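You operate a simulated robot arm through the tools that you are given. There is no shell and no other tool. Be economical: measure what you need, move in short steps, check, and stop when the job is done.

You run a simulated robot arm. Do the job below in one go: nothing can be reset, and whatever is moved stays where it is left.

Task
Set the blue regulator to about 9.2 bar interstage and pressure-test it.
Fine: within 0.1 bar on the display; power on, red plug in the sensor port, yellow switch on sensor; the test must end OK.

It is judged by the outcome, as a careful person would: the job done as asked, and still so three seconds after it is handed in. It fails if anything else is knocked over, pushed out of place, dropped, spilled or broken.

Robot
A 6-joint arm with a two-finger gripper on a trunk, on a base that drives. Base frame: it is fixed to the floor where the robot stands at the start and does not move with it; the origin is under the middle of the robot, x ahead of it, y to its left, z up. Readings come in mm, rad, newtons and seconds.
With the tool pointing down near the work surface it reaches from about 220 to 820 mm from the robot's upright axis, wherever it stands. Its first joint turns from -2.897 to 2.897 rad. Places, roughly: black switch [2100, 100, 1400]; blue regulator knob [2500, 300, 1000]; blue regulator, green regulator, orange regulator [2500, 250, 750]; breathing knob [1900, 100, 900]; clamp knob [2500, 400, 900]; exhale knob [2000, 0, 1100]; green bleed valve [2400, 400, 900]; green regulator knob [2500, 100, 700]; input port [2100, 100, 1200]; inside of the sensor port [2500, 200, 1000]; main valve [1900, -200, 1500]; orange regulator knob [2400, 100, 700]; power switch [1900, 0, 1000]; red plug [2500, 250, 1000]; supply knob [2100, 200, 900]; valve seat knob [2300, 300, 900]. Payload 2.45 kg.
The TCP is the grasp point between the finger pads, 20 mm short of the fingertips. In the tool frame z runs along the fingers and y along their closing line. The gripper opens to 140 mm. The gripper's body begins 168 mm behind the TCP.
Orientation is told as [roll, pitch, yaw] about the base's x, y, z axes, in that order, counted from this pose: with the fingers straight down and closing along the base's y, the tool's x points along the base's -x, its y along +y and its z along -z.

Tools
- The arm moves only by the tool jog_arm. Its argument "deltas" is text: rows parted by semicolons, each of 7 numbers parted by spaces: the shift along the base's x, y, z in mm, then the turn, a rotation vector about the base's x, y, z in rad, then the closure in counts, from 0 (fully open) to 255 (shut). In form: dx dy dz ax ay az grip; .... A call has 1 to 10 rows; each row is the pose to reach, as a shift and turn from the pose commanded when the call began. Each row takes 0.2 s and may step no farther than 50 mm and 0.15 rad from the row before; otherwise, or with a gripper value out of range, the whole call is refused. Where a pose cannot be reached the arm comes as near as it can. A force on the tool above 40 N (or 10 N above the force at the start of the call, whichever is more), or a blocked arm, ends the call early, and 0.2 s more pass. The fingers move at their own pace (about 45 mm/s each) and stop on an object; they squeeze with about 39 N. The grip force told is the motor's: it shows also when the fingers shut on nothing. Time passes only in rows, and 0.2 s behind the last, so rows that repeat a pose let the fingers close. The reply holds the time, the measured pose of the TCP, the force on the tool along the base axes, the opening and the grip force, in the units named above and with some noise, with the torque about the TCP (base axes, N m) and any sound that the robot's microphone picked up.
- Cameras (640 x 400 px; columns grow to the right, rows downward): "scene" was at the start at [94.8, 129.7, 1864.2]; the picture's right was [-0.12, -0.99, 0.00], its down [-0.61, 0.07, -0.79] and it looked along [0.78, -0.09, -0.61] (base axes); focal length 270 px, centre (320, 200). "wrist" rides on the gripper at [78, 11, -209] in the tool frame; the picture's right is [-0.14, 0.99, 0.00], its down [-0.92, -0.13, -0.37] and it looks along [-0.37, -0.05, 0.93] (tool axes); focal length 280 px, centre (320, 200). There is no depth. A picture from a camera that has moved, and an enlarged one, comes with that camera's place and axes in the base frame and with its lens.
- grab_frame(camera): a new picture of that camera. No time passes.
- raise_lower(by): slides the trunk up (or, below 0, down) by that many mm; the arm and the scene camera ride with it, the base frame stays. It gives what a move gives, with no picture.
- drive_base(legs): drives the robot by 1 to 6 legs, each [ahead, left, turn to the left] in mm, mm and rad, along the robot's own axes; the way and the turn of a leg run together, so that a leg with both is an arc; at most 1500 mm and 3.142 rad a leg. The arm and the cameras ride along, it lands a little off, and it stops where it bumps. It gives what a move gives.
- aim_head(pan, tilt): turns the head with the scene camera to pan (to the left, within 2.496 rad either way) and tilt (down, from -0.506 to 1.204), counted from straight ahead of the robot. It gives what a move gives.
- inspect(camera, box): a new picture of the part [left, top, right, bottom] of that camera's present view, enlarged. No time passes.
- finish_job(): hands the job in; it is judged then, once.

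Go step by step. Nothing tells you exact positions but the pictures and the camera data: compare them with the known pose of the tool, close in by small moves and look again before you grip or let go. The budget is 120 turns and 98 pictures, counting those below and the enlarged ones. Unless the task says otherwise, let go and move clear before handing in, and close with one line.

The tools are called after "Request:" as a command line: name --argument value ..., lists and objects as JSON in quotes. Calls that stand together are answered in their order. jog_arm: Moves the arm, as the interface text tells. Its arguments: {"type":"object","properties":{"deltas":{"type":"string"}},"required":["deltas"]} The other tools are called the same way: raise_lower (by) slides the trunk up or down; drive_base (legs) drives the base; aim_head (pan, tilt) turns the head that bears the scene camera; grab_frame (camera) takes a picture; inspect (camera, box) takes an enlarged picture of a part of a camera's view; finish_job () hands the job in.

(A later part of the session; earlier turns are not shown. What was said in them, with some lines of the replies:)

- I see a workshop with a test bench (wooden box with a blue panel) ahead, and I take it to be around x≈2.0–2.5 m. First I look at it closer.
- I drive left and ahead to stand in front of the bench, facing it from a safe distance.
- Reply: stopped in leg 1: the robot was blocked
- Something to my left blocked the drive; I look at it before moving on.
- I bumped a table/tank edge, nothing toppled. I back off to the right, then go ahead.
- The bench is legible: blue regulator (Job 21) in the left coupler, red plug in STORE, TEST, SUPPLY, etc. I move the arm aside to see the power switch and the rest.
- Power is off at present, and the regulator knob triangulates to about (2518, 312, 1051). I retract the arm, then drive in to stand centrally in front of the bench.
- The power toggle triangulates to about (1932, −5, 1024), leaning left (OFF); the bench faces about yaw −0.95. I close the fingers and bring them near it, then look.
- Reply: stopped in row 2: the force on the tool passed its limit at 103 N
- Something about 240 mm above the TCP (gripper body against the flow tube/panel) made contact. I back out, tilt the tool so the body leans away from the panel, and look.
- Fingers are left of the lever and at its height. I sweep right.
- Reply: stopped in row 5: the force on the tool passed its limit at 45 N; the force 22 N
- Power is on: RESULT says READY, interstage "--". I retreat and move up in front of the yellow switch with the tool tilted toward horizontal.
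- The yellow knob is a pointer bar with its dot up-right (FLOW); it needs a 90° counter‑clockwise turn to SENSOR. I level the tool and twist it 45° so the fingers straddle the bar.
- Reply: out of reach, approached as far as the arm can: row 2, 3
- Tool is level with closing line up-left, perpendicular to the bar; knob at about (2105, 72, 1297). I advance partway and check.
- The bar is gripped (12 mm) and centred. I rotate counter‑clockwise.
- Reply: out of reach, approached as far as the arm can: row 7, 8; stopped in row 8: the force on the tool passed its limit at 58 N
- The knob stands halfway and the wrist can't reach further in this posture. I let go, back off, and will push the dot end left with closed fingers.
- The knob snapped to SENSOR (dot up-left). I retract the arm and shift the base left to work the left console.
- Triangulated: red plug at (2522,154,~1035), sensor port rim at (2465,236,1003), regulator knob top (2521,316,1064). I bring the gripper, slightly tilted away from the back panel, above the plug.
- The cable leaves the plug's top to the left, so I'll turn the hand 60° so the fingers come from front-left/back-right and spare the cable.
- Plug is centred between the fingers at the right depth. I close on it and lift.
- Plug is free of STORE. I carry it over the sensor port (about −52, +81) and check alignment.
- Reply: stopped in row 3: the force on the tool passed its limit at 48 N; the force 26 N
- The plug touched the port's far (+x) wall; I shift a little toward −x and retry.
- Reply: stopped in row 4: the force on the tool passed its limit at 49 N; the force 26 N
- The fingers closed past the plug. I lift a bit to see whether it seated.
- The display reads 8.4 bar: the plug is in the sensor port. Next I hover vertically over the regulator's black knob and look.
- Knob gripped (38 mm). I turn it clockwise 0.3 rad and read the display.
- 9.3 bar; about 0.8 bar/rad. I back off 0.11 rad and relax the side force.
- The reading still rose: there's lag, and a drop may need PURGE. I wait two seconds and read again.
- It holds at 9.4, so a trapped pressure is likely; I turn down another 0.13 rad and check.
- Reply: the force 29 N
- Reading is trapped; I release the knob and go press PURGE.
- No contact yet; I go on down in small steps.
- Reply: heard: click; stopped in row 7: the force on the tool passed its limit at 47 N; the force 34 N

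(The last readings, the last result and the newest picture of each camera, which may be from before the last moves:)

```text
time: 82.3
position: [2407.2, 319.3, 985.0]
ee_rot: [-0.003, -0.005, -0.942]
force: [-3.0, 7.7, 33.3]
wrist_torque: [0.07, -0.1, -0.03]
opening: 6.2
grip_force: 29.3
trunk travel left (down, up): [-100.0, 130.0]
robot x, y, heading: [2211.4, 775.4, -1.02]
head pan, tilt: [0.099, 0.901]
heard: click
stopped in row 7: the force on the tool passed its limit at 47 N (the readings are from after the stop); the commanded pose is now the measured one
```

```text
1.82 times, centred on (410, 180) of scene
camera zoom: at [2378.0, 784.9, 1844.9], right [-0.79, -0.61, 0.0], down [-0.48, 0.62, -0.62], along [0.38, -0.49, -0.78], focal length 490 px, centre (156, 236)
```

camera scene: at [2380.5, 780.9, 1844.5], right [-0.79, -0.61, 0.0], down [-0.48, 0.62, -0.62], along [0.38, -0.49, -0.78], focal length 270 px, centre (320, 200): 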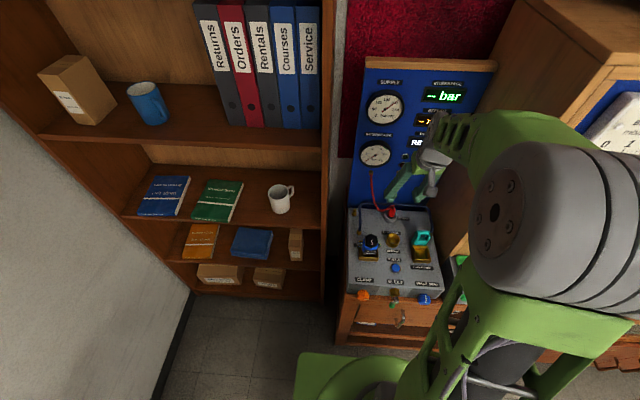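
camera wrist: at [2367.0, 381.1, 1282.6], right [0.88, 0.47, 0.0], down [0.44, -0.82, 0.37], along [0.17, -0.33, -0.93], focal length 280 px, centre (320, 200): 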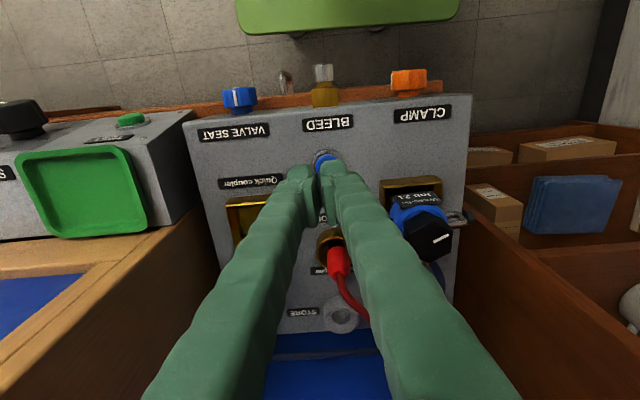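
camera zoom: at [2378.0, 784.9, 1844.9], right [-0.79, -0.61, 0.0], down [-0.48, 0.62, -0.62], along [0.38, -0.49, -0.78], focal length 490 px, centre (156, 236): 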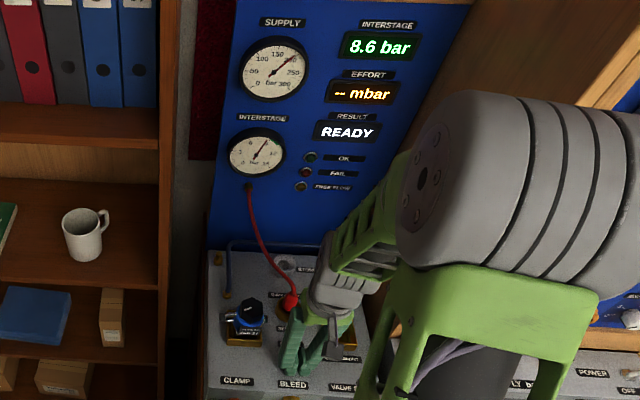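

PURGE clicked and pressure fell (8.6 while flowing). I release the button and let it settle.

Request:
jog_arm --deltas "0 0 10 0 0 0 255; 0 0 30 0 0 0 255; 0 0 60 0 0 0 255; 0 0 100 0 0 0 255; 0 0 100 0 0 0 255; 0 0 100 0 0 0 255; 0 0 100 0 0 0 255; 0 0 100 0 0 0 255; 0 0 100 0 0 0 255; 0 0 100 0 0 0 255"

Request:
inspect --camera "scene" --box '[340, 70, 480, 290]'

```text
time: 84.5
position: [2408.0, 317.7, 1081.7]
ee_rot: [-0.002, -0.004, -0.941]
force: [1.4, -0.2, 0.2]
wrist_torque: [0.01, 0.03, -0.02]
opening: 0.0
grip_force: 29.5
trunk travel left (down, up): [-100.0, 130.0]
robot x, y, heading: [2211.7, 778.0, -1.015]
head pan, tilt: [0.099, 0.901]
```

```text
1.82 times, centred on (410, 180) of scene
camera zoom: at [2379.4, 781.8, 1844.6], right [-0.79, -0.61, 0.0], down [-0.48, 0.62, -0.62], along [0.38, -0.49, -0.78], focal length 490 px, centre (156, 236)
```

zoom: 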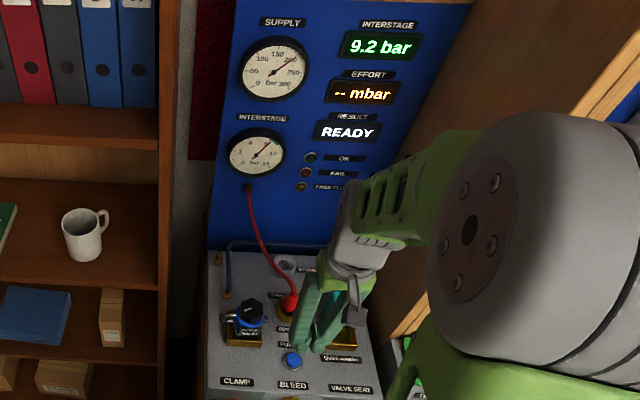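

9.2 bar after purge. Now the TEST button, about (2178, 244, 930); I approach with the tool tilted 45° and look.

Request:
jog_arm --deltas "-30 20 30 0 0 0 255; -70 25 40 -0.09 -0.065 0 255; -110 25 40 -0.18 -0.13 0 255; -150 20 40 -0.27 -0.195 0 255; -190 15 30 -0.36 -0.26 0 255; -225 5 10 -0.45 -0.325 0 255; -250 -5 -15 -0.54 -0.39 0 255; -270 -11 -45 -0.637 -0.459 0 255; -276 -11 -74 -0.637 -0.459 0 255"

Request:
grab_frame --camera "wrist"

Request:
grab_frame --camera "scene"

```text
time: 86.5
position: [2130.2, 304.7, 1010.7]
ee_rot: [0.001, -0.788, -0.944]
force: [0.9, -0.4, -0.4]
wrist_torque: [-0.01, -0.03, 0.03]
opening: 0.1
grip_force: 29.4
trunk travel left (down, up): [-100.0, 130.0]
robot x, y, heading: [2211.1, 773.4, -1.013]
head pan, tilt: [0.099, 0.901]
```

```text
17 pictures are left
camera wrist: at [2019.2, 475.2, 1102.5], right [0.86, 0.5, 0.1], down [0.12, -0.39, 0.91], along [0.5, -0.77, -0.4], focal length 280 px, centre (320, 200)
```

wrist: 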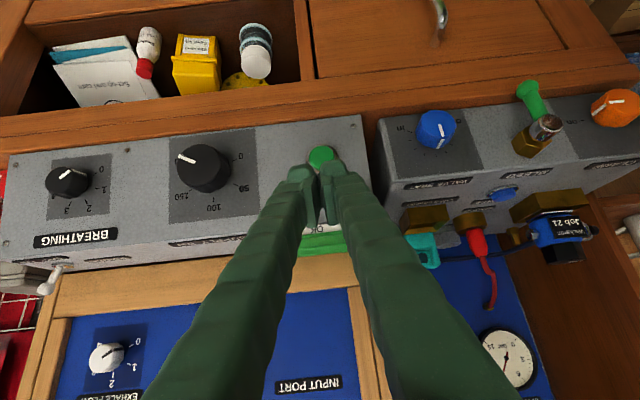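

```text
16 pictures are left
camera scene: at [2379.1, 781.3, 1844.6], right [-0.79, -0.61, 0.0], down [-0.48, 0.62, -0.62], along [0.38, -0.49, -0.78], focal length 270 px, centre (320, 200)
```

scene: 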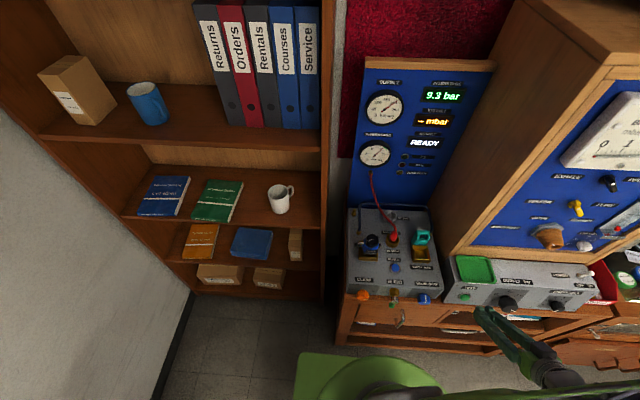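

Request:
inspect --camera "scene" --box '[350, 70, 480, 180]'

```text
3.64 times, centred on (415, 125) of scene
camera zoom: at [2379.1, 781.3, 1844.6], right [-0.79, -0.61, 0.0], down [-0.48, 0.62, -0.62], along [0.38, -0.49, -0.78], focal length 981 px, centre (-26, 473)
```

zoom: 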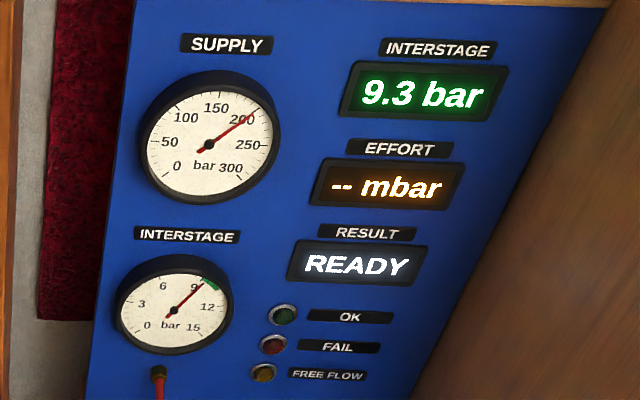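

It settled at 9.3, on the edge, so I'll trim the knob down a bit before testing. Back over the knob.

Request:
jog_arm --deltas "10 10 40 0.0708 0.051 0 255; 42 18 73 0.1416 0.102 0 255; 85 24 95 0.2124 0.153 0 255; 128 27 115 0.2832 0.204 0 255; 172 28 130 0.354 0.255 0 255; 218 28 134 0.4248 0.306 0 200; 264 26 134 0.4956 0.357 0 120; 310 22 134 0.5664 0.408 0 120; 354 17 134 0.637 0.459 0 120; 386 12.6 134 0.637 0.459 0 120"

Request:
grab_frame --camera "wrist"

```text
time: 88.7
position: [2518.1, 318.7, 1141.7]
ee_rot: [-0.003, -0.004, -0.94]
force: [0.9, 0.0, -1.1]
wrist_torque: [-0.04, 0.02, -0.03]
opening: 73.9
grip_force: 0.2
out of reach, approached as far as the arm can: row 3
trunk travel left (down, up): [-100.0, 130.0]
robot x, y, heading: [2209.6, 776.6, -1.016]
head pan, tilt: [0.099, 0.901]
```

```text
14 pictures are left
camera wrist: at [2480.1, 387.8, 1351.2], right [0.88, 0.47, 0.0], down [0.44, -0.82, 0.37], along [0.17, -0.33, -0.93], focal length 280 px, centre (320, 200)
```

wrist: 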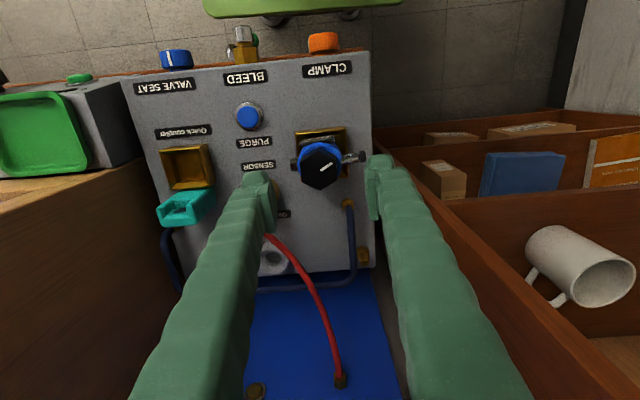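

Request:
jog_arm --deltas "-1 -1 -40 0 0 0 120; -1 -1 -76 0 0 0 120; -1 -1 -76 0 0 0 200; -1 -1 -76 0 0 0 255; -1 -1 -76 0 0 0 255; -1 -1 -76 0 0 0 255; -1 -1 -76 0 0 0.06 255; -1 -1 -76 0 0 0.12 255; -1 -1 -76 0 0 0.12 255; -1 -1 -76 0 0 0.12 255"

Request:
inspect --camera "scene" --box '[400, 70, 480, 150]'

```text
time: 90.9
position: [2514.8, 317.1, 1066.5]
ee_rot: [0.0, -0.003, -0.821]
force: [-2.0, -2.2, 0.2]
wrist_torque: [-0.14, 0.15, -0.01]
opening: 37.9
grip_force: 39.0
trunk travel left (down, up): [-100.0, 130.0]
robot x, y, heading: [2208.8, 774.8, -1.012]
head pan, tilt: [0.099, 0.901]
```

```text
5.00 times, centred on (440, 110) of scene
camera zoom: at [2379.2, 781.4, 1844.6], right [-0.79, -0.61, 0.0], down [-0.48, 0.62, -0.62], along [0.38, -0.49, -0.78], focal length 1349 px, centre (-280, 650)
```

zoom: 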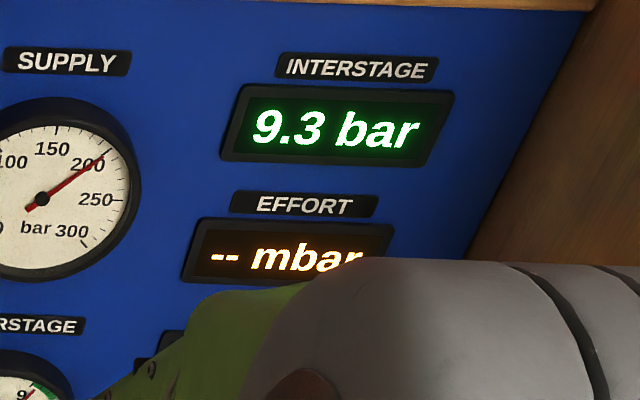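

Trimmed by 0.12 rad. I release and purge again.

Request:
jog_arm --deltas "0 0 0 0 0 0 120; 0 0 0 0 0 0 120; 0 0 0 0 0 0 120; 0 0 40 0 0 0 120; 0 0 80 0 0 -0.05 120; -35 0 80 0 0 -0.1 255; -70 0 80 0 0 -0.12 255; -108 0 60 0 0 -0.12 255; -108 0 15 0 0 -0.12 255; -108 0 -30 0 0 -0.12 255"

Request:
jog_arm --deltas "0 0 -30 0 0 0 255; 0 0 -35 0 0 0 255; 0 0 -39 0 0 0 255; 0 0 -42 0 0 0 255; 0 0 -45 0 0 0 255; 0 0 -48 0 0 0 255; 0 0 -51 0 0 0 255; 0 0 -54 0 0 0 255; 0 0 -57 0 0 0 255"

```text
time: 93.1
position: [2406.9, 316.0, 1034.2]
ee_rot: [-0.001, -0.003, -0.941]
force: [0.1, -0.4, -0.1]
wrist_torque: [0.09, 0.02, -0.01]
opening: 0.2
grip_force: 24.6
trunk travel left (down, up): [-100.0, 130.0]
robot x, y, heading: [2210.6, 779.0, -1.012]
head pan, tilt: [0.099, 0.901]
```

```text
time: 95.0
position: [2408.9, 316.9, 985.1]
ee_rot: [-0.004, -0.012, -0.941]
force: [-1.7, 7.7, 31.9]
wrist_torque: [0.13, -0.03, -0.04]
opening: 6.1
grip_force: 29.1
trunk travel left (down, up): [-100.0, 130.0]
robot x, y, heading: [2209.0, 776.0, -1.013]
head pan, tilt: [0.099, 0.901]
heard: click
stopped in row 9: the force on the tool passed its limit at 47 N (the readings are from after the stop); the commanded pose is now the measured one
```

Clicked. I lift off and return to the TEST approach pose, then read the display.

Request:
jog_arm --deltas "0 0 10 0 0 0 255; 0 0 50 0 0 0 255; 0 0 97 0 0 0 255"

Request:
jog_arm --deltas "-30 20 30 0 0 0 255; -70 25 40 -0.09 -0.065 0 255; -110 25 40 -0.18 -0.13 0 255; -150 20 40 -0.27 -0.195 0 255; -190 15 30 -0.36 -0.26 0 255; -225 5 10 -0.45 -0.325 0 255; -250 -5 -15 -0.54 -0.39 0 255; -270 -11 -45 -0.637 -0.459 0 255; -276 -11 -74 -0.637 -0.459 0 255"

Request:
inspect --camera "scene" --box '[400, 70, 480, 150]'

Request:
inspect --camera "wrist" --box '[240, 100, 440, 260]'

```text
time: 95.8
position: [2408.6, 317.2, 1081.0]
ee_rot: [-0.003, -0.009, -0.942]
force: [0.2, 0.3, -0.6]
wrist_torque: [-0.03, -0.04, -0.03]
opening: 0.0
grip_force: 29.2
trunk travel left (down, up): [-100.0, 130.0]
robot x, y, heading: [2208.1, 774.0, -1.011]
head pan, tilt: [0.099, 0.901]
```

```text
time: 97.8
position: [2131.5, 302.4, 1009.2]
ee_rot: [0.002, -0.79, -0.944]
force: [-0.3, 0.1, -0.5]
wrist_torque: [0.02, 0.0, 0.03]
opening: 0.0
grip_force: 29.1
out of reach, approached as far as the arm can: row 9
trunk travel left (down, up): [-100.0, 130.0]
robot x, y, heading: [2209.5, 776.9, -1.01]
head pan, tilt: [0.099, 0.901]
```

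```text
5.00 times, centred on (440, 110) of scene
camera zoom: at [2379.2, 781.5, 1844.6], right [-0.79, -0.61, 0.0], down [-0.48, 0.62, -0.62], along [0.38, -0.49, -0.78], focal length 1349 px, centre (-280, 650)
```

zoom: 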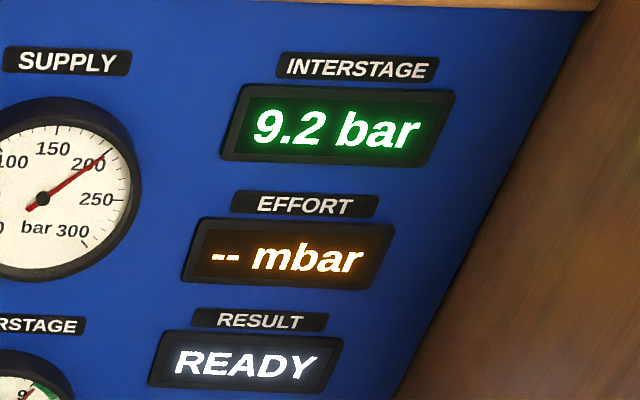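

```text
2.50 times, centred on (340, 180) of wrist
camera zoom: at [2019.5, 473.1, 1100.9], right [0.86, 0.5, 0.1], down [0.12, -0.39, 0.91], along [0.5, -0.77, -0.39], focal length 701 px, centre (270, 250)
```

zoom: 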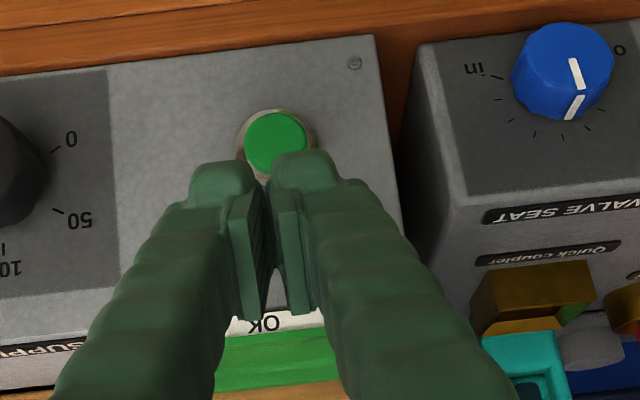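

Display 9.2 bar. I lower the fingertips to the TEST button's height and push it in horizontally.

Request:
jog_arm --deltas "8 -8 -40 0 0 0 255; 17.5 -18 -74 0 0 0 255; 26.3 -30.3 -74 0 0 0 255; 29.8 -35.2 -74 0 0 0 255; 32.2 -38.5 -74 0 0 0 255; 34.5 -41.7 -74 0 0 0 255; 36.2 -44.1 -74 0 0 0 255; 38 -46.6 -74 0 0 0 255; 39.8 -49 -74 0 0 0 255; 41.5 -51.4 -74 0 0 0 255"

Request:
inspect --camera "scene" --box '[350, 70, 480, 320]'

```text
time: 100.1
position: [2150.4, 234.5, 958.9]
ee_rot: [0.026, -0.78, -0.961]
force: [-6.0, 14.3, 15.6]
wrist_torque: [-0.32, -0.15, -0.06]
opening: 0.0
grip_force: 29.8
out of reach, approached as far as the arm can: row 1, 2, 3, 4, 5, 6, 7, 8, 9, 10
trunk travel left (down, up): [-100.0, 130.0]
robot x, y, heading: [2216.6, 776.2, -1.016]
head pan, tilt: [0.099, 0.901]
stopped in row 10: the force on the tool passed its limit at 46 N (the readings are from after the stop); the commanded pose is now the measured one
```

```text
1.60 times, centred on (415, 195) of scene
camera zoom: at [2378.9, 784.9, 1844.8], right [-0.79, -0.61, 0.0], down [-0.48, 0.62, -0.62], along [0.38, -0.49, -0.78], focal length 432 px, centre (168, 208)
```

zoom: 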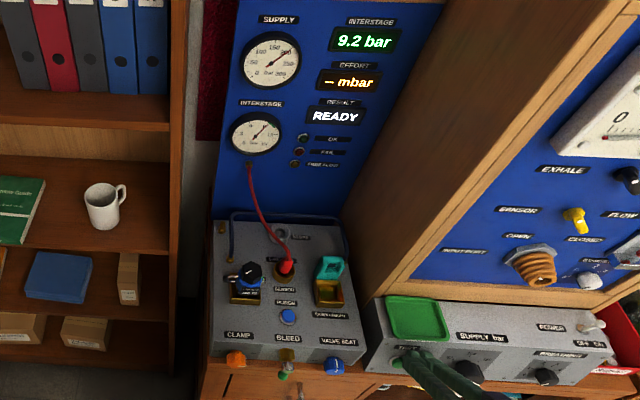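

The arm couldn't reach low enough and missed the button. I back off, lower the trunk 80 mm, and retry.

Request:
jog_arm --deltas "-20 28 10 0 0 0 255; -35 49 35 0 0 0 255; -35 49 55 0 0 0 255"

Request:
raise_lower --by -80

Request:
grab_frame --camera "wrist"

```text
time: 100.9
position: [2118.7, 280.3, 1012.4]
ee_rot: [0.028, -0.776, -0.961]
force: [-0.3, 0.2, 0.2]
wrist_torque: [-0.04, 0.03, -0.01]
opening: 0.0
grip_force: 29.3
trunk travel left (down, up): [-100.0, 130.0]
robot x, y, heading: [2212.3, 775.9, -1.018]
head pan, tilt: [0.099, 0.901]
```

```text
time: 102.0
position: [2118.1, 280.9, 931.2]
ee_rot: [0.025, -0.777, -0.96]
force: [-0.3, 0.1, -0.8]
wrist_torque: [-0.01, 0.0, 0.01]
opening: 0.0
grip_force: 29.5
trunk travel left (down, up): [-20.0, 210.0]
robot x, y, heading: [2208.2, 777.5, -1.011]
head pan, tilt: [0.099, 0.901]
```

```text
9 pictures are left
camera wrist: at [2005.1, 449.0, 1026.5], right [0.86, 0.5, 0.12], down [0.12, -0.41, 0.91], along [0.5, -0.76, -0.41], focal length 280 px, centre (320, 200)
```

wrist: 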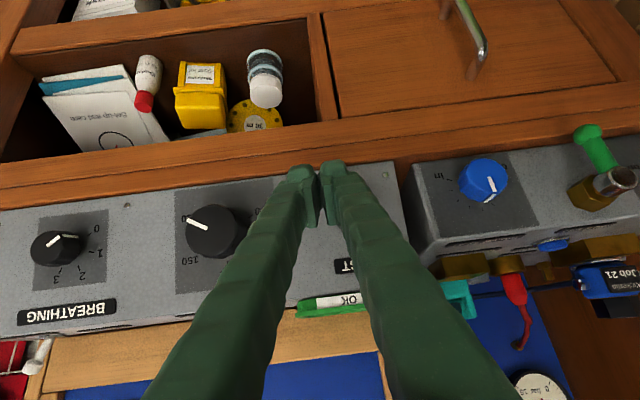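

Request:
jog_arm --deltas "22 16 4 0 0 0 255; 33.7 -0.2 4 0 0 0 255; 40.7 -10 4 0 0 0 255; 44.2 -14.8 4 0 0 0 255; 46.6 -18 4 0 0 0 255; 48.9 -21.3 4 0 0 0 255; 50.7 -23.7 4 0 0 0 255; 52.4 -26.2 4 0 0 0 255; 54.2 -28.6 4 0 0 0 255; 55.9 -31 4 0 0 0 255"

```text
time: 104.4
position: [2170.5, 255.1, 934.7]
ee_rot: [0.027, -0.77, -0.968]
force: [-12.4, 20.8, 13.0]
wrist_torque: [-0.37, 0.01, -0.17]
opening: 5.9
grip_force: 29.0
trunk travel left (down, up): [-20.0, 210.0]
robot x, y, heading: [2208.3, 778.6, -1.022]
head pan, tilt: [0.099, 0.901]
heard: click
stopped in row 10: the force on the tool passed its limit at 41 N (the readings are from after the stop); the commanded pose is now the measured one
```

TEST clicked. I back off and watch the result.

Request:
jog_arm --deltas "-10 14 0 0 0 0 255; -30 41 0 0 0 0 255; -50 65 15 0 0 0 255; -60 85 40 0 0 0 255; -60 85 40 0 0 0 255; -60 85 40 0 0 0 255"

Request:
inspect --camera "scene" --box '[350, 50, 480, 310]'

```text
time: 105.8
position: [2113.4, 334.7, 977.5]
ee_rot: [0.028, -0.77, -0.965]
force: [0.7, -0.2, -1.0]
wrist_torque: [0.0, 0.0, 0.02]
opening: 0.0
grip_force: 29.7
trunk travel left (down, up): [-20.0, 210.0]
robot x, y, heading: [2206.4, 778.3, -1.022]
head pan, tilt: [0.099, 0.901]
```

```text
1.54 times, centred on (415, 180) of scene
camera zoom: at [2378.9, 781.7, 1764.6], right [-0.79, -0.61, 0.0], down [-0.48, 0.62, -0.62], along [0.38, -0.49, -0.78], focal length 415 px, centre (174, 231)
```

zoom: 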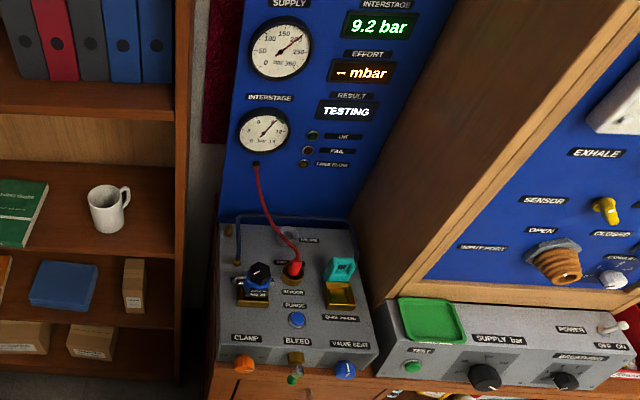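

It says TESTING at 9.2 bar. I wait for the result without touching anything.

Request:
jog_arm --deltas "0 0 0 0 0 0 255; 0 0 0 0 0 0 255; 0 0 0 0 0 0 255; 0 0 0 0 0 0 255; 0 0 0 0 0 0 255; 0 0 0 0 0 0 255; 0 0 0 0 0 0 255; 0 0 0 0 0 0 255; 0 0 0 0 0 0 255; 0 0 0 0 0 0 255"

Request:
jog_arm --deltas "0 0 0 0 0 0 255; 0 0 0 0 0 0 255; 0 0 0 0 0 0 255; 0 0 0 0 0 0 255; 0 0 0 0 0 0 255; 0 0 0 0 0 0 255; 0 0 0 0 0 0 255; 0 0 0 0 0 0 255; 0 0 0 0 0 0 255; 0 0 0 0 0 0 255"

Request:
inspect --camera "scene" --box '[350, 40, 480, 150]'

```text
time: 108.0
position: [2113.4, 334.8, 975.8]
ee_rot: [0.028, -0.77, -0.965]
force: [0.2, -0.5, 0.4]
wrist_torque: [0.02, 0.03, 0.01]
opening: 0.0
grip_force: 29.0
trunk travel left (down, up): [-20.0, 210.0]
robot x, y, heading: [2205.7, 776.1, -1.011]
head pan, tilt: [0.099, 0.901]
```

```text
time: 110.2
position: [2114.6, 336.0, 975.1]
ee_rot: [0.027, -0.77, -0.964]
force: [0.4, 1.1, 0.1]
wrist_torque: [0.02, -0.01, 0.0]
opening: 0.0
grip_force: 29.1
trunk travel left (down, up): [-20.0, 210.0]
robot x, y, heading: [2205.8, 774.9, -1.011]
head pan, tilt: [0.099, 0.901]
```

```text
3.64 times, centred on (415, 95) of scene
camera zoom: at [2379.0, 782.0, 1764.6], right [-0.79, -0.61, 0.0], down [-0.48, 0.62, -0.62], along [0.38, -0.49, -0.78], focal length 981 px, centre (-26, 582)
```

zoom: 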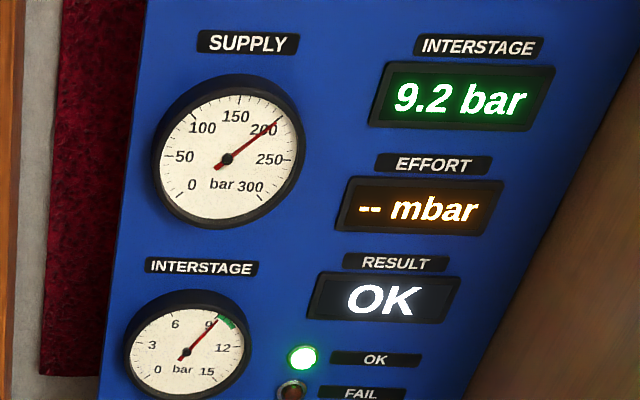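

The result shows OK with the green lamp lit at 9.2 bar, and the arm is clear of the bench. I hand the job in.

Request:
finish_job

```text
The job is handed in.
```

The blue regulator is set to 9.2 bar interstage and its pressure test ended OK, with the power on, the red plug in the sensor port and the yellow switch on sensor; early on I bumped something beside the start position while driving and the gripper briefly touched the bench front, and I saw nothing moved or toppled.
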